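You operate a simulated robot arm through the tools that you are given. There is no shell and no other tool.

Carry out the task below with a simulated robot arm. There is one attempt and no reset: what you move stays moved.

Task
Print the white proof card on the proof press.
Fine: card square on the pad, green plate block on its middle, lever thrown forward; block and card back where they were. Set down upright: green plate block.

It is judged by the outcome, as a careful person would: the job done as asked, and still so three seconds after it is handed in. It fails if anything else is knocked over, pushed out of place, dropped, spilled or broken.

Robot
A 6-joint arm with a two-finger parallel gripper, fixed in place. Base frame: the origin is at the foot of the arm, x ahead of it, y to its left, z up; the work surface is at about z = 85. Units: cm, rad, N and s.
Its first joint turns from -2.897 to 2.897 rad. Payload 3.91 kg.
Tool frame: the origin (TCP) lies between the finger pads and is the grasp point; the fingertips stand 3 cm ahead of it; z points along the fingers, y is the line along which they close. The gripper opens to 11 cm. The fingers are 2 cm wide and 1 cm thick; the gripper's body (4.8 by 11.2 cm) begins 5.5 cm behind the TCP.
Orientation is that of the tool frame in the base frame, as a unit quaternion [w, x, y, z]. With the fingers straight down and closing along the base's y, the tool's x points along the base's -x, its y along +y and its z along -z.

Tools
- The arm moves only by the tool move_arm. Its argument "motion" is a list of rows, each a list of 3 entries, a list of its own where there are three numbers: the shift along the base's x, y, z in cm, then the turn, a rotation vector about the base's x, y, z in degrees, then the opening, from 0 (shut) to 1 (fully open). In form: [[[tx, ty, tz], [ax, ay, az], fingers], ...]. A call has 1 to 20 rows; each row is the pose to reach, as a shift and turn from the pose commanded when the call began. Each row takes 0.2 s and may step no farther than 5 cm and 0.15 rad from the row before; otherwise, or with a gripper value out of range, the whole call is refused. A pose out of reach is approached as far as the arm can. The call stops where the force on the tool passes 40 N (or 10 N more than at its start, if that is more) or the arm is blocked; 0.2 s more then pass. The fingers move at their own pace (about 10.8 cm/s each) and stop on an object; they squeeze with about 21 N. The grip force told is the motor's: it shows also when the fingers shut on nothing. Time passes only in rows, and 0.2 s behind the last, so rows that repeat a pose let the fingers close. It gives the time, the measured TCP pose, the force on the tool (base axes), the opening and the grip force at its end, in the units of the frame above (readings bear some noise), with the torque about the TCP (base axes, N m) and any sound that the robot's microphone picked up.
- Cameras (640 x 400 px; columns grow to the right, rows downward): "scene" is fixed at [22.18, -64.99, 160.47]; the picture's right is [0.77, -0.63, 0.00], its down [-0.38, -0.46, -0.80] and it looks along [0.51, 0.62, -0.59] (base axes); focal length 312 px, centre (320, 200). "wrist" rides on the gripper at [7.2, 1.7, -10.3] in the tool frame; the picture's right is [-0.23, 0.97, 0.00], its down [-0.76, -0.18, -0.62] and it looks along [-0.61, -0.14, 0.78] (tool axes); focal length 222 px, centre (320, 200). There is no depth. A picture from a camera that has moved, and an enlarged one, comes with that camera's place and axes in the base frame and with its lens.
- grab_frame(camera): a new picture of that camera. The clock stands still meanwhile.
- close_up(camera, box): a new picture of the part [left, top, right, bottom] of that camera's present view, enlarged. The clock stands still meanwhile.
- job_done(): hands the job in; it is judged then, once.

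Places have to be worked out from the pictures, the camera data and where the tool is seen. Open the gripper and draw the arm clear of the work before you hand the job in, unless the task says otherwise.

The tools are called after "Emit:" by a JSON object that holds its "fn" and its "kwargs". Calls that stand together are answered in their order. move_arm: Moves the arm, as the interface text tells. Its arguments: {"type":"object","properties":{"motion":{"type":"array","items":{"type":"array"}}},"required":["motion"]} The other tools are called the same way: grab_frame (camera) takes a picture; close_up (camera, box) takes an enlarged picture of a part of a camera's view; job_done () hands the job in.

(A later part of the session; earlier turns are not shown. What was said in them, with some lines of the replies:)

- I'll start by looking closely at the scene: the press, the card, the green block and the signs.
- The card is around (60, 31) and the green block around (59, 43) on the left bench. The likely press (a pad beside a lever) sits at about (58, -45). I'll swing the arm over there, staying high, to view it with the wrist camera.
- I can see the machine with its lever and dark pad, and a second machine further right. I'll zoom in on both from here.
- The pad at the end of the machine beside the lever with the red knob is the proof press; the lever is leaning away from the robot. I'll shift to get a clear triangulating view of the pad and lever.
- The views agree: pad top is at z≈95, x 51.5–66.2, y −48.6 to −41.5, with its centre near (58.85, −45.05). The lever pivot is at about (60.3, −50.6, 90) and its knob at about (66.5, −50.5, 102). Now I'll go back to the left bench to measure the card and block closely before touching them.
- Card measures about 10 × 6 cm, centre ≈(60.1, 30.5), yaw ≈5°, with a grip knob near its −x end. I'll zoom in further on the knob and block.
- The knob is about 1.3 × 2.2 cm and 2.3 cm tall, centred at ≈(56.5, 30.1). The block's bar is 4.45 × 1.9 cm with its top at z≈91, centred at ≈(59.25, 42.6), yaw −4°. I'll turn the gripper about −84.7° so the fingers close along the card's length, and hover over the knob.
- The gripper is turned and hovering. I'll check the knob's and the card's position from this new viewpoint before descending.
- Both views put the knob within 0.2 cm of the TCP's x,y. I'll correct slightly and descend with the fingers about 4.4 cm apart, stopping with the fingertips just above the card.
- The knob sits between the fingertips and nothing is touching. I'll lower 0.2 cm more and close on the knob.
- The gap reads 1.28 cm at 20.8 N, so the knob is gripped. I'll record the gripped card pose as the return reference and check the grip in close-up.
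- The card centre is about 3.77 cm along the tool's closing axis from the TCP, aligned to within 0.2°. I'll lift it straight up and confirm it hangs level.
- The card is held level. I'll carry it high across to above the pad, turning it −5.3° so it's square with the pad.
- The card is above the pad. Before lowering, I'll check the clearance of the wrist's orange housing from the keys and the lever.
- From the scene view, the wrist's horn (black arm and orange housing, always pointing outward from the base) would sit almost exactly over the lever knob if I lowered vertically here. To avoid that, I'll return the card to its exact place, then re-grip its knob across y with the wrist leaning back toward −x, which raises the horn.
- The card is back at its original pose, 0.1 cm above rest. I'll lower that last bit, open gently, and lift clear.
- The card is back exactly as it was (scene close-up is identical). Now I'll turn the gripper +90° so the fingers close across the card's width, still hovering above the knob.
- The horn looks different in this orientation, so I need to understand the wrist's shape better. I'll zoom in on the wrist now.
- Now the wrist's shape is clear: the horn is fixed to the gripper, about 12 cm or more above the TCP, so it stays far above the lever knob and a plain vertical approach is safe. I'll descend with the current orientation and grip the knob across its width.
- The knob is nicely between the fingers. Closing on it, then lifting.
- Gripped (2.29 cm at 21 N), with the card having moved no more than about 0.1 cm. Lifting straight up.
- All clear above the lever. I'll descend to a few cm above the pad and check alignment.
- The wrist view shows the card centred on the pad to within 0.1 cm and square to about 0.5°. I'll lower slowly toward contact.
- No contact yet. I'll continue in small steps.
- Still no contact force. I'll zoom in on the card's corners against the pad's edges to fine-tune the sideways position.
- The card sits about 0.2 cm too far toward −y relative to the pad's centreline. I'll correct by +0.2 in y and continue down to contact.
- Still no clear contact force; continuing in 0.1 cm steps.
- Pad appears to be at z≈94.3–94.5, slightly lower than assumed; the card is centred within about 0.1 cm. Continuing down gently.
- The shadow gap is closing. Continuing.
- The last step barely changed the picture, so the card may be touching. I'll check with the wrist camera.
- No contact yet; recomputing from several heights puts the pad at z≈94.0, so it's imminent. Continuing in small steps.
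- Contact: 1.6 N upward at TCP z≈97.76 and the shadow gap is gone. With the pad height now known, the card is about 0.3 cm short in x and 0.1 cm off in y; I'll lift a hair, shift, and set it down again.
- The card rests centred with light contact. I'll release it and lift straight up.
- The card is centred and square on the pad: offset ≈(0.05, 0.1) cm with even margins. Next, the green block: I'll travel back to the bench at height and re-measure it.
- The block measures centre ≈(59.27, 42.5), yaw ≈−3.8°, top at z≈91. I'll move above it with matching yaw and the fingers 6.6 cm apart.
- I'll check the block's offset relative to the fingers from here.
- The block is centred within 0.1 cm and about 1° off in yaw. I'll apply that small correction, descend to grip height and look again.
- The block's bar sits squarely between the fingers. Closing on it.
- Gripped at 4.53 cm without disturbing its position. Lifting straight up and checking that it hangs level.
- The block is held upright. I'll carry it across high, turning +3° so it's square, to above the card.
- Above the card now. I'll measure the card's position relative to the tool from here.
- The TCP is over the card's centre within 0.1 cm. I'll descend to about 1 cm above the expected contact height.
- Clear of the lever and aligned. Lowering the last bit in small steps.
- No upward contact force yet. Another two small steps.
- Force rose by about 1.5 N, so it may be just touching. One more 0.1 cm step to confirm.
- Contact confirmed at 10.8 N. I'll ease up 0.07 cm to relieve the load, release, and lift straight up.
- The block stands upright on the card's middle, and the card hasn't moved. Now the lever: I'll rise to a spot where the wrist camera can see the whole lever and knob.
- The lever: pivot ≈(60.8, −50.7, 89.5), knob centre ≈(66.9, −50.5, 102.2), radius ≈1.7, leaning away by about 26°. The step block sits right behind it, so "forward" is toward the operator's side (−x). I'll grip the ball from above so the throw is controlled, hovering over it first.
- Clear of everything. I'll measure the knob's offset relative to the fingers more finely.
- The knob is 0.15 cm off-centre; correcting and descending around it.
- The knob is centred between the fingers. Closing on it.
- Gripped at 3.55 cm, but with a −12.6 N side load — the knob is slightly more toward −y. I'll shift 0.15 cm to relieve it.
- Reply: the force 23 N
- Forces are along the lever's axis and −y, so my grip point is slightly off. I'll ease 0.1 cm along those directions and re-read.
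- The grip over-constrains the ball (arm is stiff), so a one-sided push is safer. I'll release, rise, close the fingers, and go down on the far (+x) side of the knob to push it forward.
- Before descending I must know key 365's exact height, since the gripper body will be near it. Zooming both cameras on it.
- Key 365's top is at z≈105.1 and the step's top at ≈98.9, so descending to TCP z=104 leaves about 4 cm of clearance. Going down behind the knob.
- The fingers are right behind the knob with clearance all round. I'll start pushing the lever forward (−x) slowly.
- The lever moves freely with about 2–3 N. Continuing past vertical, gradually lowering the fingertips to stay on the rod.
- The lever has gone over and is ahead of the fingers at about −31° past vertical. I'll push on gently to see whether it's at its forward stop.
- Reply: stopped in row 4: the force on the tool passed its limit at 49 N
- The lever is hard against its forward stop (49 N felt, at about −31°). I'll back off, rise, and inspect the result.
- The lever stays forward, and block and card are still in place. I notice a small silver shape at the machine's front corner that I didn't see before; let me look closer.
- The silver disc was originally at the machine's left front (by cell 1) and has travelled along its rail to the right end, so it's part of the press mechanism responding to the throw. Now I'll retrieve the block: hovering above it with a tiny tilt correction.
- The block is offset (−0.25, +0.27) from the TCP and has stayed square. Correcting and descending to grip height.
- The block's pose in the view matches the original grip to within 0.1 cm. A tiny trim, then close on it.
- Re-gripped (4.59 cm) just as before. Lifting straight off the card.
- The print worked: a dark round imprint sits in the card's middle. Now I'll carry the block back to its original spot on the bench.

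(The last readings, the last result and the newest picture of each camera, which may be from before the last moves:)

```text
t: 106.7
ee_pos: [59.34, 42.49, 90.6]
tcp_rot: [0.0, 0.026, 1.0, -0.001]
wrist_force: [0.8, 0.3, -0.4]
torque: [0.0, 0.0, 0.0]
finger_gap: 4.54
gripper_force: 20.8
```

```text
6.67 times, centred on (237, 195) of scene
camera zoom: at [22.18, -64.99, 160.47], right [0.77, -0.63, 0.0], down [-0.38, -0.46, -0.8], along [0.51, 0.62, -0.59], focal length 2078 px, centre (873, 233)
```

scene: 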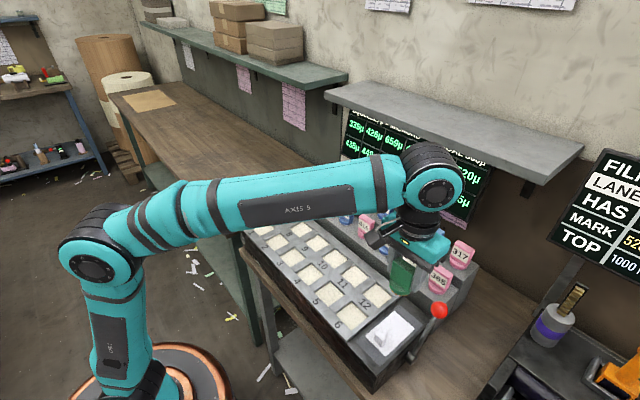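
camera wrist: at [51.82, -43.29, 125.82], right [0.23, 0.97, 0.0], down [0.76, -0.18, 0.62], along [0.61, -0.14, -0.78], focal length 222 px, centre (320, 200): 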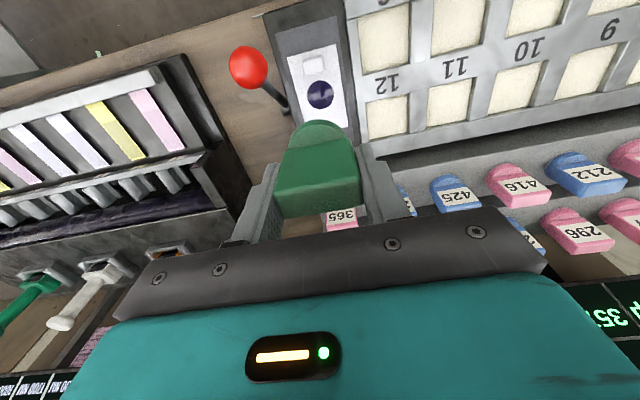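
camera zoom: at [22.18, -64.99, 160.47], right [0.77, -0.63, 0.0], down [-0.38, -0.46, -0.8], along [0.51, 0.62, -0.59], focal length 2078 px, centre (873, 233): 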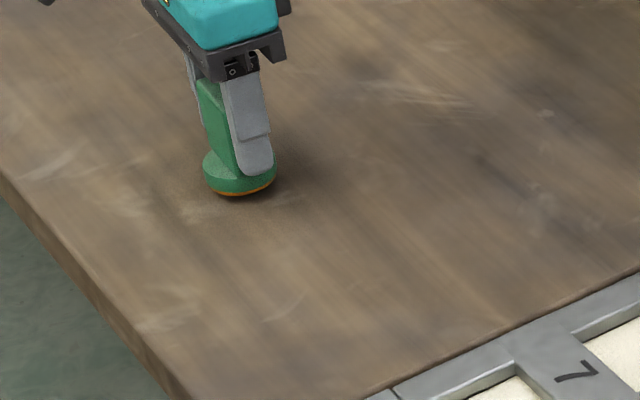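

Position matches the original within about 0.1 cm; I'll trim x by −0.1 and lower gently to contact.

Emit:
{"fn": "move_arm", "kwargs": {"motion": [[[-0.1, 0, -0.2], [0, 0, 0], 0], [[-0.1, 0, -0.4], [0, 0, 0], 0], [[-0.1, 0, -0.5], [0, 0, 0], 0], [[-0.1, 0, -0.5], [0, 0, 0], 0]]}}

Emit:
{"fn": "move_arm", "kwargs": {"motion": [[[0, 0, -0.1], [0, 0, 0], 0], [[0, 0, -0.1], [0, 0, 0], 0], [[0, 0, -0.1], [0, 0, 0], 0]]}}

Emit:
{"fn": "close_up", "kwargs": {"camera": "scene", "box": [205, 165, 269, 225]}}

```text
t: 107.7
ee_pos: [59.15, 42.67, 90.13]
tcp_rot: [-0.001, 0.026, 1.0, -0.001]
wrist_force: [0.2, -0.1, -0.2]
torque: [0.01, 0.02, 0.02]
finger_gap: 4.57
gripper_force: 20.8
```

```text
t: 108.5
ee_pos: [59.19, 42.61, 89.87]
tcp_rot: [0.0, 0.026, 1.0, -0.001]
wrist_force: [1.0, -0.1, -1.2]
torque: [-0.02, -0.02, 0.0]
finger_gap: 4.54
gripper_force: 21.4
```

```text
6.67 times, centred on (237, 195) of scene
camera zoom: at [22.18, -64.99, 160.47], right [0.77, -0.63, 0.0], down [-0.38, -0.46, -0.8], along [0.51, 0.62, -0.59], focal length 2078 px, centre (873, 233)
```

zoom: 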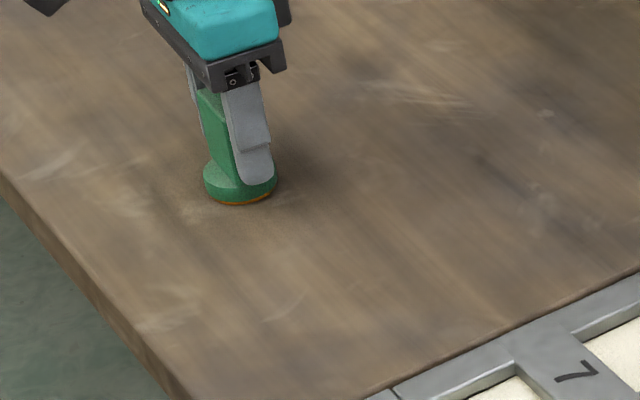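

Almost down; the picture suggests another −0.1 in x for an exact match. Lowering to contact.

Emit:
{"fn": "move_arm", "kwargs": {"motion": [[[-0.1, 0, 0], [0, 0, 0], 0], [[-0.1, 0, -0.1], [0, 0, 0], 0], [[-0.1, 0, -0.1], [0, 0, 0], 0]]}}

Emit:
{"fn": "move_arm", "kwargs": {"motion": [[[0, 0, -0.08], [0, 0, 0], 0], [[0, 0, -0.08], [0, 0, 0], 0]]}}

Emit:
{"fn": "close_up", "kwargs": {"camera": "scene", "box": [205, 165, 269, 225]}}

```text
t: 109.3
ee_pos: [59.09, 42.69, 89.93]
tcp_rot: [0.001, 0.027, 1.0, -0.001]
wrist_force: [0.8, 1.8, 5.5]
torque: [0.13, -0.05, -0.01]
finger_gap: 4.56
gripper_force: 21.4
```

```text
t: 109.9
ee_pos: [59.16, 42.68, 89.93]
tcp_rot: [0.001, 0.026, 1.0, 0.0]
wrist_force: [2.5, 2.4, 16.2]
torque: [0.07, -0.06, -0.03]
finger_gap: 4.55
gripper_force: 20.8
```

```text
6.67 times, centred on (237, 195) of scene
camera zoom: at [22.18, -64.99, 160.47], right [0.77, -0.63, 0.0], down [-0.38, -0.46, -0.8], along [0.51, 0.62, -0.59], focal length 2078 px, centre (873, 233)
```

zoom: 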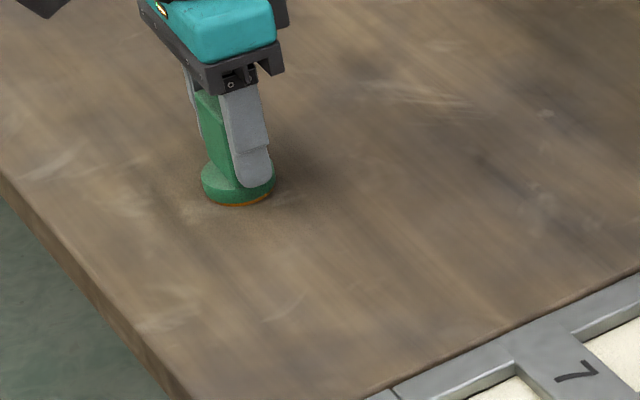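

Contact (16 N), and the block's outline in the picture coincides with the original. Easing 0.08 cm, releasing, and rising.

Emit:
{"fn": "move_arm", "kwargs": {"motion": [[[0, 0, 0.1], [0, 0, 0], 0], [[0, 0, 0.1], [0, 0, 0], 0], [[0, 0, 0.1], [0, 0, 0], 0.45], [[0, 0, 0.1], [0, 0, 0], 0.55], [[0, 0, 0.1], [0, 0, 0], 0.6], [[0, 0, 1], [0, 0, 0], 0.6], [[0, 0, 3], [0, 0, 0], 0.6], [[0, 0, 7], [0, 0, 0], 0.6], [[0, 0, 11.5], [0, 0, 0], 0.6], [[0, 0, 16], [0, 0, 0], 0.6], [[-3, -2, 20], [0, 0, 0], 0.6], [[-6.8, -2.5, 21], [0, 0, 3], 0.6], [[-6.8, -2.5, 21], [0, 0, 3], 0.6]]}}

Emit:
{"fn": "close_up", "kwargs": {"camera": "wrist", "box": [290, 80, 400, 180]}}

Emit:
{"fn": "close_up", "kwargs": {"camera": "scene", "box": [205, 165, 269, 225]}}

```text
refused: row 11 steps farther than a row can; nothing moved
```

```text
4.00 times, centred on (345, 130) of wrist
camera zoom: at [52.07, 44.7, 100.25], right [0.28, 0.96, 0.0], down [0.75, -0.22, 0.62], along [0.6, -0.17, -0.78], focal length 888 px, centre (220, 480)
```

zoom: 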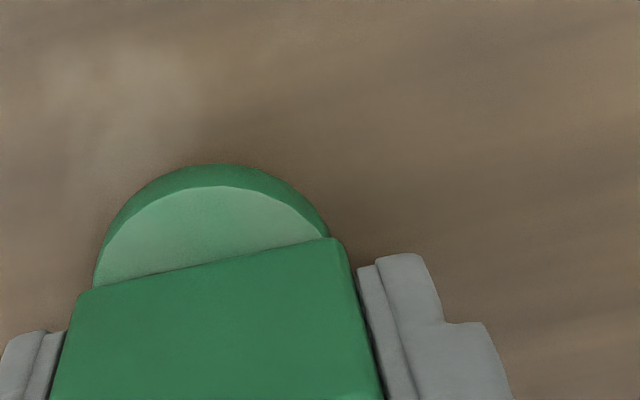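

```text
6.67 times, centred on (237, 195) of scene
camera zoom: at [22.18, -64.99, 160.47], right [0.77, -0.63, 0.0], down [-0.38, -0.46, -0.8], along [0.51, 0.62, -0.59], focal length 2078 px, centre (873, 233)
```

zoom: 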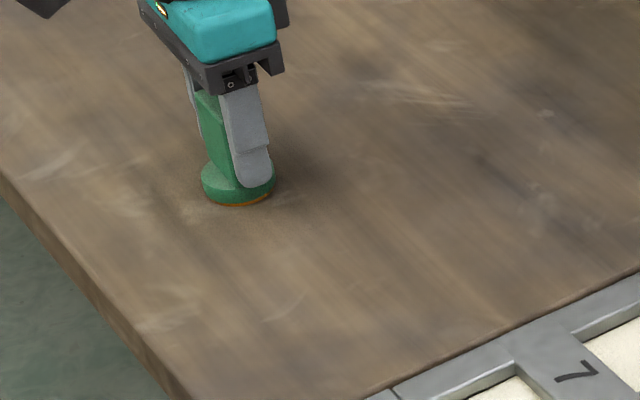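

That call was refused because one row stepped too far; nothing moved. Repeating with smaller steps.

Emit:
{"fn": "move_arm", "kwargs": {"motion": [[[0, 0, 0.1], [0, 0, 0], 0], [[0, 0, 0.1], [0, 0, 0], 0], [[0, 0, 0.1], [0, 0, 0], 0.45], [[0, 0, 0.1], [0, 0, 0], 0.55], [[0, 0, 0.1], [0, 0, 0], 0.6], [[0, 0, 1], [0, 0, 0], 0.6], [[0, 0, 3], [0, 0, 0], 0.6], [[0, 0, 7], [0, 0, 0], 0.6], [[0, 0, 11], [0, 0, 0], 0.6], [[0, 0, 15], [0, 0, 0], 0.6], [[-2, -1, 18], [0, 0, 1], 0.6], [[-5, -2, 20.5], [0, 0, 2], 0.6], [[-6.8, -2.5, 20.9], [0, 0, 3], 0.6], [[-6.8, -2.5, 20.9], [0, 0, 3], 0.6]]}}

Emit:
{"fn": "close_up", "kwargs": {"camera": "wrist", "box": [290, 80, 400, 180]}}

Emit:
{"fn": "close_up", "kwargs": {"camera": "scene", "box": [205, 165, 269, 225]}}

```text
t: 112.9
ee_pos: [52.21, 40.15, 110.77]
tcp_rot: [-0.001, 0.0, 1.0, -0.001]
wrist_force: [-0.3, -0.6, -0.3]
torque: [-0.01, -0.01, -0.01]
finger_gap: 6.61
gripper_force: 0.1
```

```text
4.00 times, centred on (345, 130) of wrist
camera zoom: at [45.18, 41.8, 121.14], right [0.23, 0.97, 0.0], down [0.76, -0.18, 0.62], along [0.61, -0.14, -0.78], focal length 888 px, centre (220, 480)
```

zoom: 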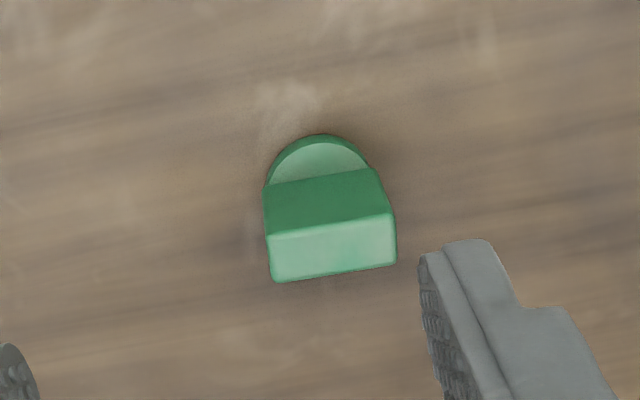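

```text
6.67 times, centred on (237, 195) of scene
camera zoom: at [22.18, -64.99, 160.47], right [0.77, -0.63, 0.0], down [-0.38, -0.46, -0.8], along [0.51, 0.62, -0.59], focal length 2078 px, centre (873, 233)
```

zoom: 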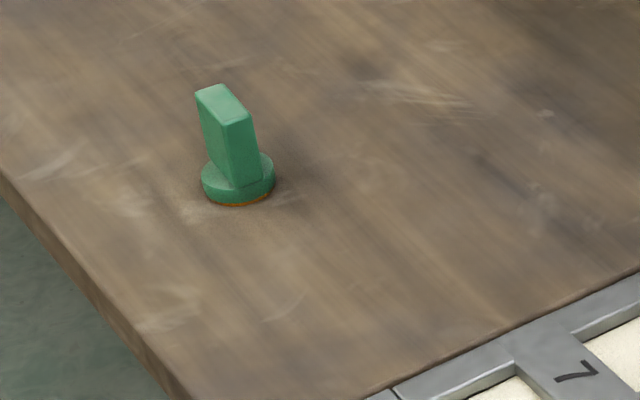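

The block is back upright, within about 0.15 cm of its original spot. Next, the printed card. With the lever now forward near the card's knob end, I'll approach with the gripper turned +90° (fingers closing along x, camera toward −y and well above the lever).

Emit:
{"fn": "move_arm", "kwargs": {"motion": [[[0, -2, 3], [0, 0, 0], 0.45], [[0, -5, 6], [0, 0, 0], 0.45], [[0.2, -9.5, 7], [0, 0, 6], 0.45], [[0.4, -14.2, 7], [0, 0, 14], 0.45], [[0.6, -18.9, 7], [0, 0, 22], 0.45], [[0.8, -23.6, 7], [0, 0, 30], 0.45], [[1, -28.3, 7], [0, 0, 38], 0.45], [[1.2, -33, 7], [0, 0, 46], 0.45], [[1.4, -37.7, 7], [0, 0, 54], 0.45], [[1.6, -42.4, 7], [0, 0, 62], 0.45], [[1.8, -47.1, 7], [0, 0, 70], 0.45], [[2, -51.8, 7], [0, 0, 78], 0.45], [[2.2, -56.5, 7], [0, 0, 84], 0.45], [[2.4, -61.2, 7], [0, 0, 90], 0.45], [[2.6, -65.9, 7], [0, 0, 90], 0.45], [[2.8, -70.6, 7], [0, 0, 90], 0.45], [[3, -75.3, 7], [0, 0, 90], 0.45], [[3.1, -80, 7], [0, 0, 90], 0.45], [[3.1, -84, 6], [0, 0, 90], 0.45], [[3.1, -85.05, 5], [0, 0, 90], 0.45]]}}

Emit:
{"fn": "grab_frame", "kwargs": {"camera": "wrist"}}

Emit:
{"fn": "grab_frame", "kwargs": {"camera": "scene"}}

```text
t: 117.1
ee_pos: [55.2, -44.78, 115.69]
tcp_rot: [0.002, -0.707, 0.707, -0.001]
wrist_force: [-0.6, 0.7, 0.0]
torque: [-0.01, 0.0, -0.02]
finger_gap: 4.95
gripper_force: 0.1
```

```text
taken
camera wrist: at [53.66, -52.1, 126.06], right [-0.97, 0.23, 0.0], down [0.18, 0.76, 0.62], along [0.14, 0.61, -0.78], focal length 222 px, centre (320, 200)
```

wrist: 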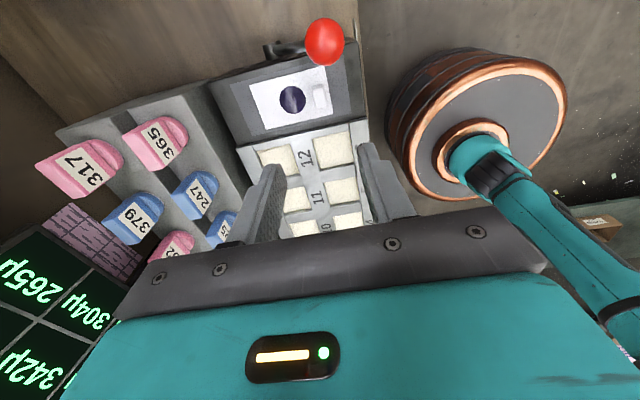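

```text
taken
```

scene: 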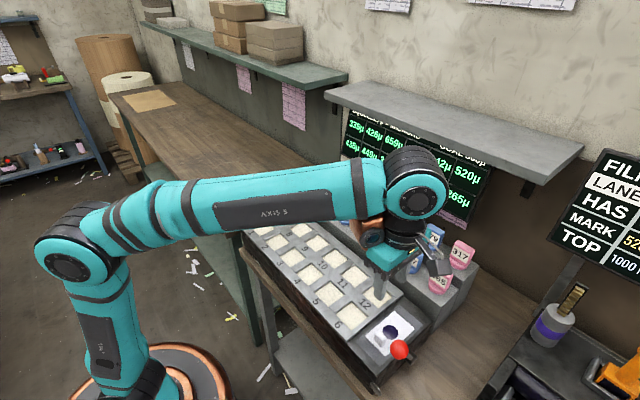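

Rotation done and the printed card is clearly visible. Measuring the card and its knob from here.

Emit:
{"fn": "close_up", "kwargs": {"camera": "wrist", "box": [230, 50, 370, 150]}}

Emit:
{"fn": "close_up", "kwargs": {"camera": "scene", "box": [350, 280, 470, 380]}}

```text
4.00 times, centred on (300, 100) of wrist
camera zoom: at [53.66, -52.1, 126.06], right [-0.97, 0.23, 0.0], down [0.18, 0.76, 0.62], along [0.14, 0.61, -0.78], focal length 888 px, centre (400, 600)
```

zoom: 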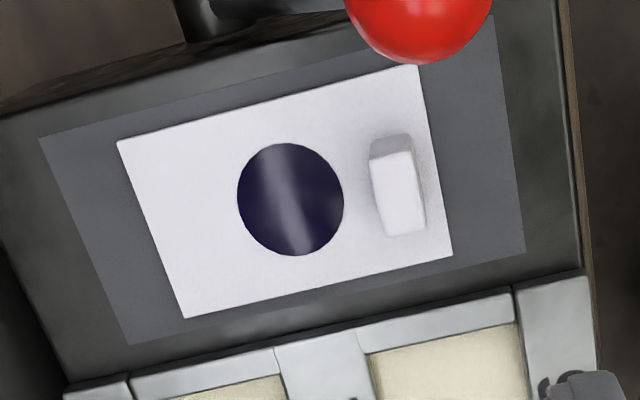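

```text
4.00 times, centred on (410, 330) of scene
camera zoom: at [22.18, -64.99, 160.47], right [0.77, -0.63, 0.0], down [-0.38, -0.46, -0.8], along [0.51, 0.62, -0.59], focal length 1247 px, centre (-40, -320)
```

zoom: 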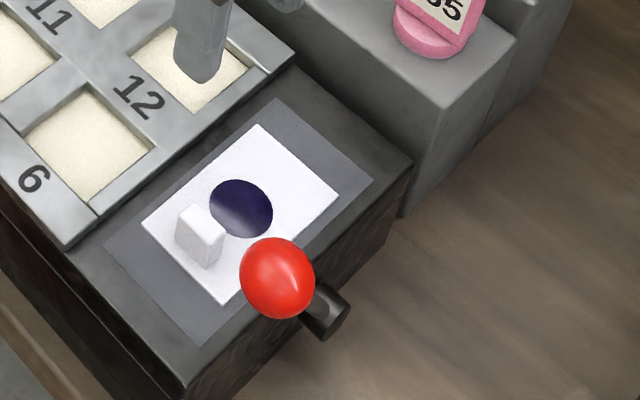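

The card lies where I set it, centre ≈(59.05, −44.85), with its knob directly under the TCP. Descending partway and checking lever clearance.

Emit:
{"fn": "move_arm", "kwargs": {"motion": [[[0, 0.08, -4], [0, 0, 0], 0.4], [[0, 0.08, -8], [0, 0, 0], 0.4], [[0, 0.08, -11.5], [0, 0, 0], 0.4], [[0, 0.08, -14], [0, 0, 0], 0.4], [[0, 0.08, -14], [0, 0, 0], 0.4]]}}

Emit:
{"fn": "close_up", "kwargs": {"camera": "scene", "box": [340, 230, 480, 380]}}

Emit:
{"fn": "grab_frame", "kwargs": {"camera": "wrist"}}

```text
t: 118.3
ee_pos: [55.23, -44.72, 101.74]
tcp_rot: [0.001, -0.707, 0.708, 0.0]
wrist_force: [-0.2, 0.6, 0.1]
torque: [0.0, 0.0, -0.02]
finger_gap: 4.38
gripper_force: 0.1
```

```text
2.67 times, centred on (410, 305) of scene
camera zoom: at [22.18, -64.99, 160.47], right [0.77, -0.63, 0.0], down [-0.38, -0.46, -0.8], along [0.51, 0.62, -0.59], focal length 831 px, centre (80, -80)
```

zoom: 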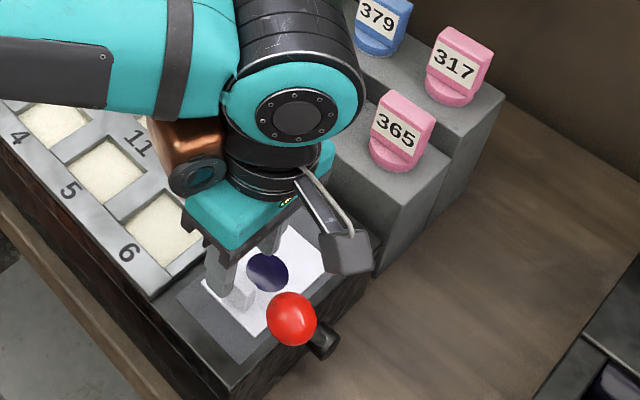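

```text
taken
camera wrist: at [53.71, -52.03, 111.96], right [-0.97, 0.23, 0.0], down [0.18, 0.76, 0.62], along [0.14, 0.61, -0.78], focal length 222 px, centre (320, 200)
```

wrist: 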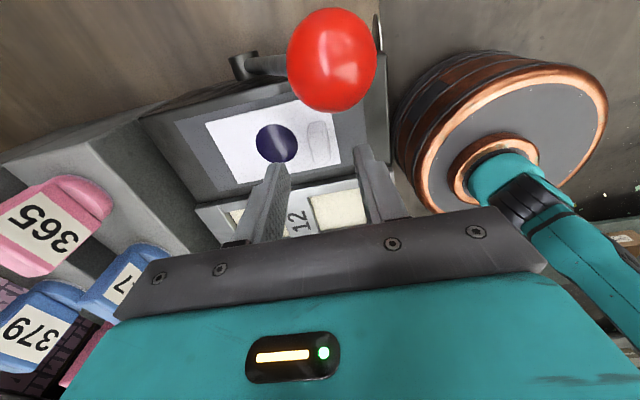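

Lots of clearance from the lever. Finishing the descent around the card's knob.

Emit:
{"fn": "move_arm", "kwargs": {"motion": [[[0, 0, -1.5], [0, 0, 0], 0.4], [[0, 0, -3], [0, 0, 0], 0.4], [[0, 0, -3.7], [0, 0, 0], 0.4], [[0, 0, -4], [0, 0, 0], 0.4], [[0, 0, -4], [0, 0, 0], 0.4]]}}

Emit:
{"fn": "close_up", "kwargs": {"camera": "wrist", "box": [220, 40, 440, 220]}}

Emit:
{"fn": "close_up", "kwargs": {"camera": "scene", "box": [360, 270, 460, 370]}}

```text
t: 119.5
ee_pos: [55.31, -44.87, 97.59]
tcp_rot: [0.001, -0.707, 0.707, 0.0]
wrist_force: [0.4, 0.0, -0.4]
torque: [0.03, -0.01, 0.06]
finger_gap: 4.4
gripper_force: 0.1
```

```text
2.22 times, centred on (330, 130) of wrist
camera zoom: at [53.76, -52.14, 108.03], right [-0.97, 0.23, 0.0], down [0.18, 0.76, 0.62], along [0.14, 0.61, -0.78], focal length 494 px, centre (298, 356)
```

zoom: 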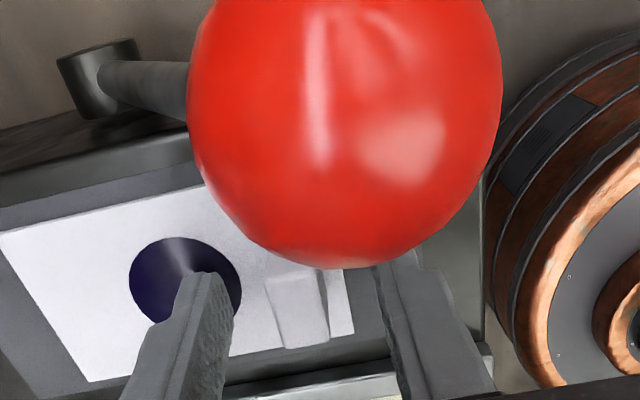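

```text
4.00 times, centred on (410, 320) of scene
camera zoom: at [22.18, -64.99, 160.47], right [0.77, -0.63, 0.0], down [-0.38, -0.46, -0.8], along [0.51, 0.62, -0.59], focal length 1247 px, centre (-40, -280)
```

zoom: 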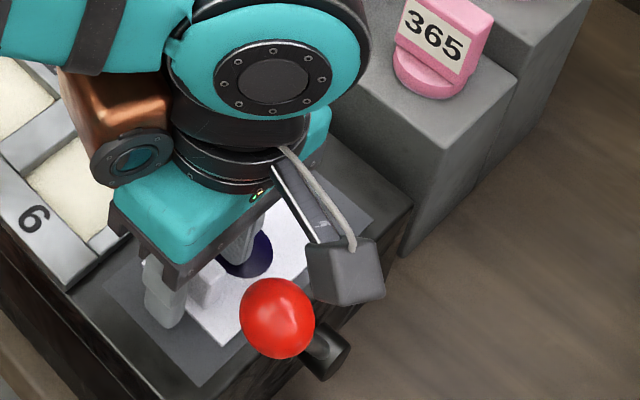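

The card's knob is between the fingers, and the camera stays about 4 cm clear of the lever ball. Closing.

Emit:
{"fn": "move_arm", "kwargs": {"motion": [[[0, 0, 0], [0, 0, 0], 0.25], [[0, 0, 0], [0, 0, 0], 0.1], [[0, 0, 0], [0, 0, 0], 0], [[0, 0, 0], [0, 0, 0], 0], [[0, 0, 0], [0, 0, 0], 0]]}}

Emit:
{"fn": "close_up", "kwargs": {"camera": "wrist", "box": [180, 60, 400, 220]}}

```text
t: 120.7
ee_pos: [55.38, -44.73, 97.62]
tcp_rot: [0.001, -0.707, 0.707, 0.0]
wrist_force: [-0.3, 0.2, 0.0]
torque: [-0.01, 0.0, 0.04]
finger_gap: 1.25
gripper_force: 20.9
```

```text
2.50 times, centred on (290, 140) of wrist
camera zoom: at [53.76, -52.14, 108.03], right [-0.97, 0.23, 0.0], down [0.18, 0.76, 0.62], along [0.14, 0.61, -0.78], focal length 555 px, centre (395, 350)
```

zoom: 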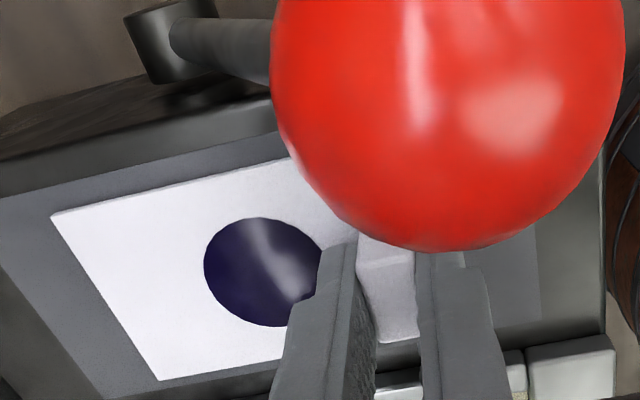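

Gripped (1.25 cm). Lifting: first straight up, then drifting 1 cm toward +y to keep the card's edge well clear of the lever ball.

Emit:
{"fn": "move_arm", "kwargs": {"motion": [[[0, 0, 0.7], [0, 0, 0], 0], [[0, 0, 1.5], [0, 0, 0], 0], [[0, 0.5, 2.3], [0, 0, 0], 0], [[0, 1, 3.3], [0, 0, 0], 0], [[0, 1, 6], [0, 0, 0], 0], [[0, 1, 10], [0, 0, 0], 0], [[0, 1, 14], [0, 0, 0], 0], [[0, 1, 17.5], [0, 0, 0], 0], [[0, 1, 17.5], [0, 0, 0], 0]]}}

Emit:
{"fn": "grab_frame", "kwargs": {"camera": "wrist"}}

Emit:
{"fn": "close_up", "kwargs": {"camera": "scene", "box": [330, 200, 490, 380]}}

```text
t: 122.7
ee_pos: [55.41, -43.5, 115.28]
tcp_rot: [0.001, -0.707, 0.707, -0.001]
wrist_force: [0.0, -0.1, 0.0]
torque: [-0.02, -0.01, 0.03]
finger_gap: 1.25
gripper_force: 21.3
```

```text
taken
camera wrist: at [53.82, -50.87, 125.6], right [-0.97, 0.23, 0.0], down [0.18, 0.76, 0.62], along [0.14, 0.61, -0.78], focal length 222 px, centre (320, 200)
```

wrist: 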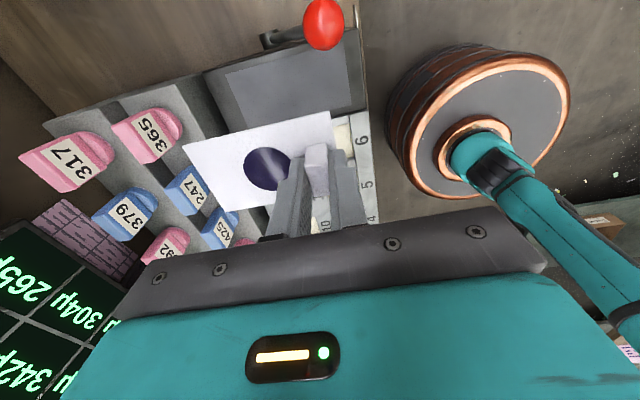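

```text
2.22 times, centred on (410, 290) of scene
camera zoom: at [22.18, -64.99, 160.47], right [0.77, -0.63, 0.0], down [-0.38, -0.46, -0.8], along [0.51, 0.62, -0.59], focal length 693 px, centre (120, 0)
```

zoom: 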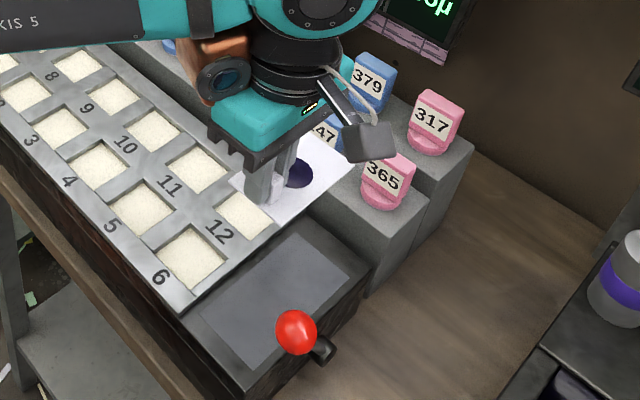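

The card is held level and the press pad is empty. I'll measure the card's pose in the hand for an exact return.

Emit:
{"fn": "close_up", "kwargs": {"camera": "wrist", "box": [170, 90, 370, 230]}}

```text
2.86 times, centred on (270, 160) of wrist
camera zoom: at [53.82, -50.87, 125.6], right [-0.97, 0.23, 0.0], down [0.18, 0.76, 0.62], along [0.14, 0.61, -0.78], focal length 635 px, centre (463, 314)
```

zoom: 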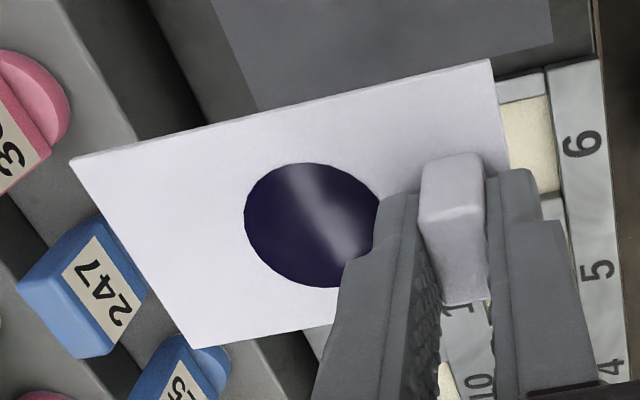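

The in-hand pose is the same as when first gripped (card centre 3.65 cm ahead, no sideways offset). Carrying the card back to its original spot, turning +5.3°.

Emit:
{"fn": "move_arm", "kwargs": {"motion": [[[0, 3, 0], [0, 0, 0], 0], [[0, 7.6, 0], [0, 0, 0.4], 0], [[0.1, 12.2, 0], [0, 0, 0.8], 0], [[0.2, 16.8, 0], [0, 0, 1.2], 0], [[0.2, 21.4, 0], [0, 0, 1.6], 0], [[0.3, 26, 0], [0, 0, 2], 0], [[0.4, 30.6, 0], [0, 0, 2.5], 0], [[0.4, 35.2, 0], [0, 0, 3], 0], [[0.5, 39.8, 0], [0, 0, 3.5], 0], [[0.6, 44.4, 0], [0, 0, 4], 0], [[0.6, 49, 0], [0, 0, 4.5], 0], [[0.7, 53.6, 0], [0, 0, 5], 0], [[0.8, 58.2, 0], [0, 0, 5.3], 0], [[0.87, 62.8, 0], [0, 0, 5.3], 0], [[0.87, 67, 0], [0, 0, 5.3], 0], [[0.87, 70.5, 0], [0, 0, 5.3], 0], [[0.87, 73, 0], [0, 0, 5.3], 0], [[0.87, 73.67, 0], [0, 0, 5.3], 0], [[0.87, 73.67, 0], [0, 0, 5.3], 0]]}}

Emit:
{"fn": "move_arm", "kwargs": {"motion": [[[0, 0, -4], [0, 0, 0], 0], [[0, 0, -8.5], [0, 0, 0], 0], [[0, 0, -13], [0, 0, 0], 0], [[0, 0, -17], [0, 0, 0], 0], [[0, 0, -20.5], [0, 0, 0], 0], [[0, 0, -23], [0, 0, 0], 0], [[0, 0, -24.7], [0, 0, 0], 0], [[0, 0, -25.5], [0, 0, 0], 0], [[0, 0, -25.5], [0, 0, 0], 0]]}}

Emit:
{"fn": "close_up", "kwargs": {"camera": "scene", "box": [205, 165, 269, 225]}}

Emit:
{"fn": "grab_frame", "kwargs": {"camera": "wrist"}}

```text
t: 126.7
ee_pos: [56.3, 30.02, 115.25]
tcp_rot: [-0.001, 0.739, -0.674, -0.001]
wrist_force: [-0.8, 0.9, -0.1]
torque: [0.0, 0.0, 0.03]
finger_gap: 1.27
gripper_force: 20.9
```

```text
t: 128.7
ee_pos: [56.32, 29.93, 89.74]
tcp_rot: [-0.001, 0.739, -0.673, 0.0]
wrist_force: [-0.8, 0.1, -0.7]
torque: [0.02, 0.03, 0.01]
finger_gap: 1.27
gripper_force: 20.9
```

```text
6.67 times, centred on (237, 195) of scene
camera zoom: at [22.18, -64.99, 160.47], right [0.77, -0.63, 0.0], down [-0.38, -0.46, -0.8], along [0.51, 0.62, -0.59], focal length 2078 px, centre (873, 233)
```

zoom: 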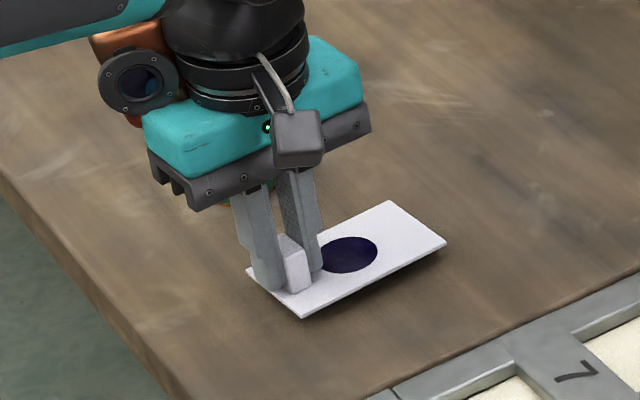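

```text
taken
camera wrist: at [55.38, 22.56, 100.16], right [-0.99, 0.14, 0.0], down [0.11, 0.77, 0.62], along [0.09, 0.62, -0.78], focal length 222 px, centre (320, 200)
```

wrist: 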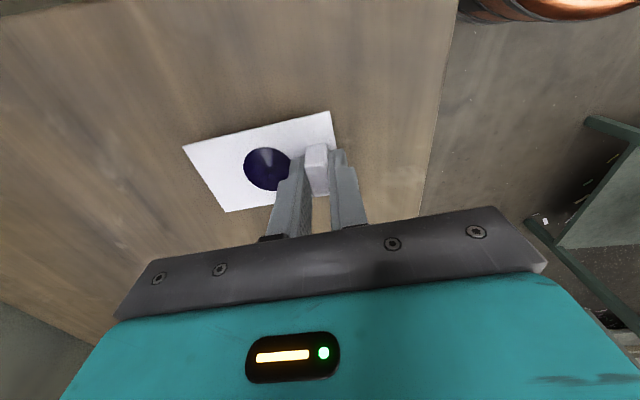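

Nearly in place; the picture suggests about 0.2 cm too far in +x. I'll trim x by −0.15, lower to just above contact and compare again.

Emit:
{"fn": "move_arm", "kwargs": {"motion": [[[-0.15, 0, 0], [0, 0, 0], 0], [[-0.15, 0, -0.4], [0, 0, 0], 0], [[-0.15, 0, -0.7], [0, 0, 0], 0], [[-0.15, 0, -0.85], [0, 0, 0], 0], [[-0.15, 0, -0.85], [0, 0, 0], 0]]}}

Emit:
{"fn": "close_up", "kwargs": {"camera": "scene", "box": [205, 165, 269, 225]}}

```text
t: 129.9
ee_pos: [56.13, 29.88, 88.78]
tcp_rot: [0.0, 0.739, -0.674, 0.0]
wrist_force: [-0.2, -0.4, -0.3]
torque: [0.01, 0.0, 0.0]
finger_gap: 1.27
gripper_force: 20.5
```

```text
6.67 times, centred on (237, 195) of scene
camera zoom: at [22.18, -64.99, 160.47], right [0.77, -0.63, 0.0], down [-0.38, -0.46, -0.8], along [0.51, 0.62, -0.59], focal length 2078 px, centre (873, 233)
```

zoom: 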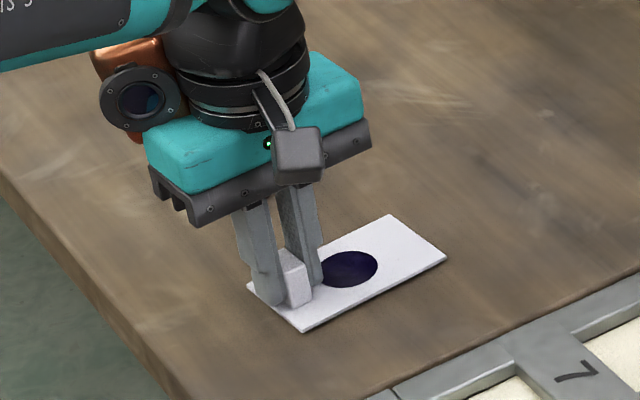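

Within about 0.1 cm now. Final trim of −0.12 in x and lowering to contact.

Emit:
{"fn": "move_arm", "kwargs": {"motion": [[[-0.12, 0, 0], [0, 0, 0], 0], [[-0.12, 0, -0.1], [0, 0, 0], 0], [[-0.12, 0, -0.1], [0, 0, 0], 0]]}}

Emit:
{"fn": "move_arm", "kwargs": {"motion": [[[0, 0, -0.08], [0, 0, 0], 0], [[0, 0, -0.08], [0, 0, 0], 0]]}}

Emit:
{"fn": "close_up", "kwargs": {"camera": "scene", "box": [205, 165, 269, 225]}}

```text
t: 130.7
ee_pos: [55.95, 29.86, 88.77]
tcp_rot: [-0.002, 0.739, -0.673, 0.0]
wrist_force: [-0.2, -0.1, -0.7]
torque: [0.0, 0.01, 0.0]
finger_gap: 1.28
gripper_force: 21.3
```

```text
t: 131.3
ee_pos: [56.02, 29.73, 88.63]
tcp_rot: [-0.002, 0.739, -0.674, 0.0]
wrist_force: [-1.1, 0.0, -0.5]
torque: [-0.03, 0.02, -0.02]
finger_gap: 1.32
gripper_force: 20.7
```

```text
6.67 times, centred on (237, 195) of scene
camera zoom: at [22.18, -64.99, 160.47], right [0.77, -0.63, 0.0], down [-0.38, -0.46, -0.8], along [0.51, 0.62, -0.59], focal length 2078 px, centre (873, 233)
```

zoom: 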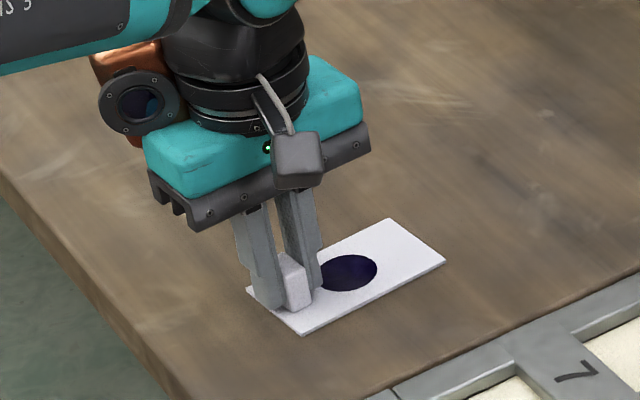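

Touchdown is near. I'll zoom in more to compare the corners precisely with the original picture.

Emit:
{"fn": "close_up", "kwargs": {"camera": "scene", "box": [238, 190, 278, 220]}}

Emit:
{"fn": "move_arm", "kwargs": {"motion": [[[0, 0, -0.06], [0, 0, 0], 0], [[0, 0, -0.06], [0, 0, 0], 0]]}}

Emit:
{"fn": "close_up", "kwargs": {"camera": "scene", "box": [238, 190, 278, 220]}}

```text
13.33 times, centred on (258, 205) of scene
camera zoom: at [22.18, -64.99, 160.47], right [0.77, -0.63, 0.0], down [-0.38, -0.46, -0.8], along [0.51, 0.62, -0.59], focal length 4156 px, centre (1147, 133)
```

zoom: 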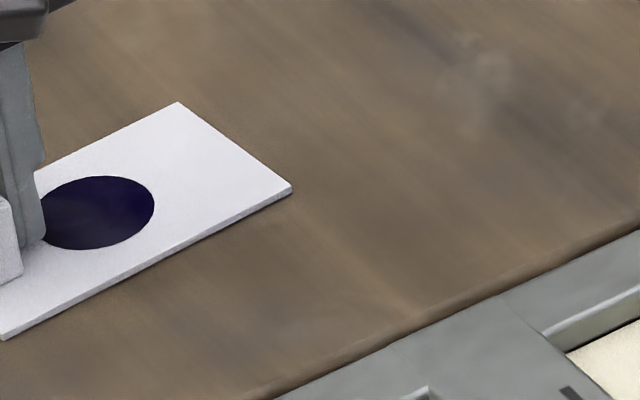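

```text
t: 131.9
ee_pos: [55.94, 29.76, 88.64]
tcp_rot: [-0.002, 0.739, -0.674, 0.0]
wrist_force: [1.1, 0.4, 7.0]
torque: [-0.06, -0.04, -0.02]
finger_gap: 1.28
gripper_force: 20.9
```

```text
13.33 times, centred on (258, 205) of scene
camera zoom: at [22.18, -64.99, 160.47], right [0.77, -0.63, 0.0], down [-0.38, -0.46, -0.8], along [0.51, 0.62, -0.59], focal length 4156 px, centre (1147, 133)
```

zoom: 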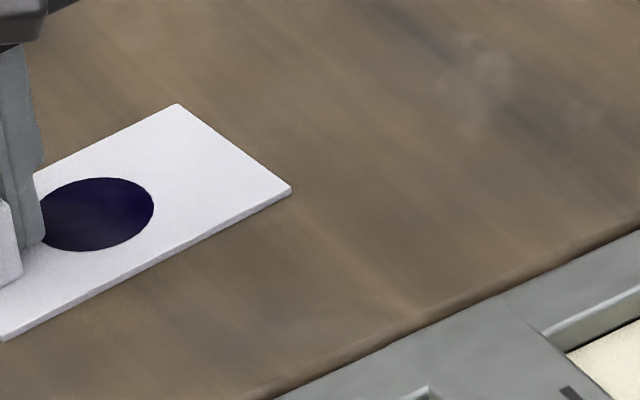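

Contact at 7 N. The card sits roughly 0.2 cm toward the camera from the original; I'll lift a hair, shift (+0.12, +0.2), and set it back down.

Emit:
{"fn": "move_arm", "kwargs": {"motion": [[[0, 0, 0.2], [0, 0, 0], 0], [[0.06, 0.1, 0.3], [0, 0, 0], 0], [[0.12, 0.2, 0.3], [0, 0, 0], 0], [[0.12, 0.2, 0.15], [0, 0, 0], 0], [[0.12, 0.2, 0.04], [0, 0, 0], 0], [[0.12, 0.2, 0.02], [0, 0, 0], 0], [[0.12, 0.2, 0.02], [0, 0, 0], 0]]}}

Emit:
{"fn": "close_up", "kwargs": {"camera": "scene", "box": [238, 190, 278, 220]}}

Emit:
{"fn": "close_up", "kwargs": {"camera": "scene", "box": [205, 165, 269, 225]}}

```text
t: 133.5
ee_pos: [56.12, 30.17, 88.64]
tcp_rot: [-0.001, 0.739, -0.674, 0.0]
wrist_force: [0.9, 0.6, -0.8]
torque: [-0.02, 0.01, 0.0]
finger_gap: 1.27
gripper_force: 21.1
```

```text
13.33 times, centred on (258, 205) of scene
camera zoom: at [22.18, -64.99, 160.47], right [0.77, -0.63, 0.0], down [-0.38, -0.46, -0.8], along [0.51, 0.62, -0.59], focal length 4156 px, centre (1147, 133)
```

zoom: 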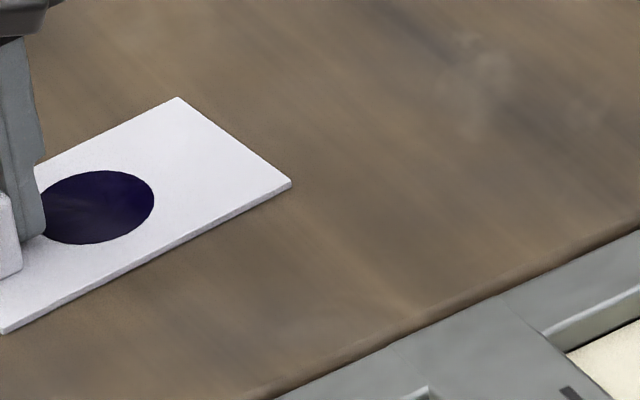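

```text
6.67 times, centred on (237, 195) of scene
camera zoom: at [22.18, -64.99, 160.47], right [0.77, -0.63, 0.0], down [-0.38, -0.46, -0.8], along [0.51, 0.62, -0.59], focal length 2078 px, centre (873, 233)
```

zoom: 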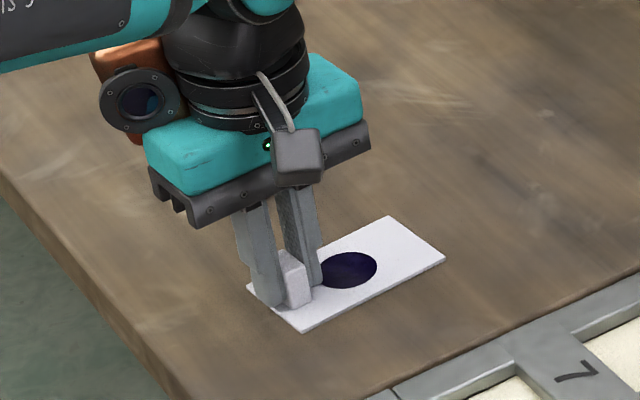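

Corners now coincide with the original. Lowering the last 0.03 cm, releasing, and rising straight up.

Emit:
{"fn": "move_arm", "kwargs": {"motion": [[[0, 0, -0.03], [0, 0, 0], 0], [[0, 0, -0.03], [0, 0, 0], 0], [[0, 0, -0.03], [0, 0, 0], 0.2], [[0, 0, -0.03], [0, 0, 0], 0.35], [[0, 0, -0.03], [0, 0, 0], 0.4], [[0, 0, 1], [0, 0, 0], 0.4], [[0, 0, 4], [0, 0, 0], 0.4], [[0, 0, 8], [0, 0, 0], 0.4], [[0, 0, 12.5], [0, 0, 0], 0.4], [[0, 0, 17], [0, 0, 0], 0.4], [[-4, -1, 19], [0, 0, 0], 0.6], [[-8, -3, 21], [0, 0, 0], 0.8], [[-12, -5, 23], [0, 0, 0], 1], [[-12, -5, 23], [0, 0, 0], 1]]}}

Emit:
{"fn": "close_up", "kwargs": {"camera": "scene", "box": [205, 165, 269, 225]}}

Emit:
{"fn": "grab_frame", "kwargs": {"camera": "scene"}}

Emit:
{"fn": "close_up", "kwargs": {"camera": "scene", "box": [330, 180, 500, 390]}}

```text
t: 136.5
ee_pos: [44.08, 24.95, 111.48]
tcp_rot: [0.001, 0.739, -0.674, 0.0]
wrist_force: [0.2, 1.3, 0.1]
torque: [0.01, 0.01, 0.0]
finger_gap: 11.0
gripper_force: 0.1
```

```text
6.67 times, centred on (237, 195) of scene
camera zoom: at [22.18, -64.99, 160.47], right [0.77, -0.63, 0.0], down [-0.38, -0.46, -0.8], along [0.51, 0.62, -0.59], focal length 2078 px, centre (873, 233)
```

zoom: 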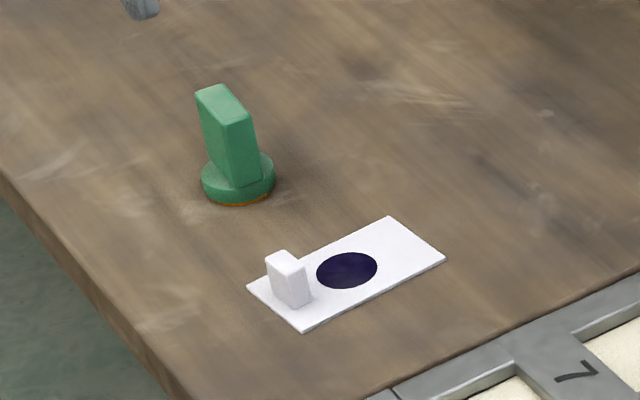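

```text
taken
```

scene: 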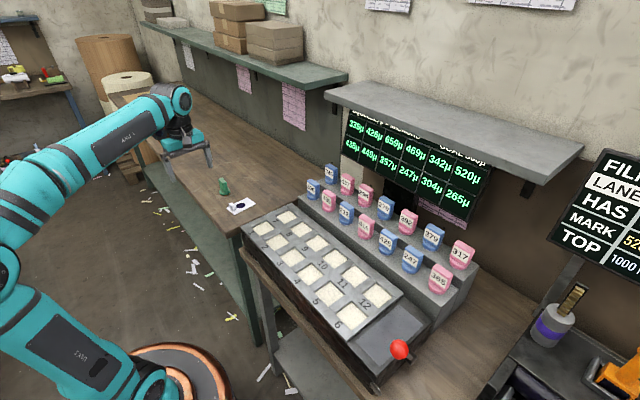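

```text
1.90 times, centred on (415, 285) of scene
camera zoom: at [22.18, -64.99, 160.47], right [0.77, -0.63, 0.0], down [-0.38, -0.46, -0.8], along [0.51, 0.62, -0.59], focal length 594 px, centre (139, 38)
```

zoom: 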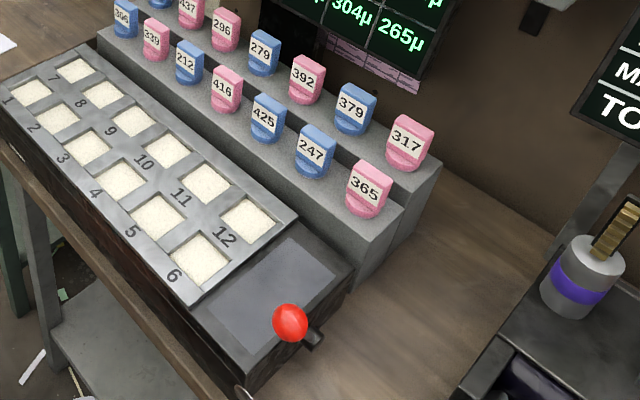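

Everything checks out:
- The card carries a centred print and is back in its original place.
- The green block stands upright at its spot.
- The lever rests thrown forward and the keys are untouched.
- The gripper is open and the arm is clear.

Handing in.

Emit:
{"fn": "job_done", "kwargs": {}}

```text
The job is handed in.
```

The proof card is printed: there is a dark round mark in the middle of it. I've handed the job in.

- **Printing:** I set the card square and centred on the pad, stood the green plate block on its middle, and pushed the lever forward to its stop. The lever stayed there.
- **Card:** it is back on the bench, and its corners line up with the first picture.
- **Green block:** it is back at its spot and standing upright, within about 0.2 cm of where it began.
- **Other things on the machine:** the keys and trays are where they were. When I threw the lever, a small silver disc moved from the left end of the machine's front to the right end. I took it to be part of the press, since nothing I did touched it.

Before printing, I lifted the card once, set it back exactly where it was and re-gripped it, because I thought the arm's wrist might hit the lever. It turned out there was enough room. The gripper is open and the arm is clear of the work.
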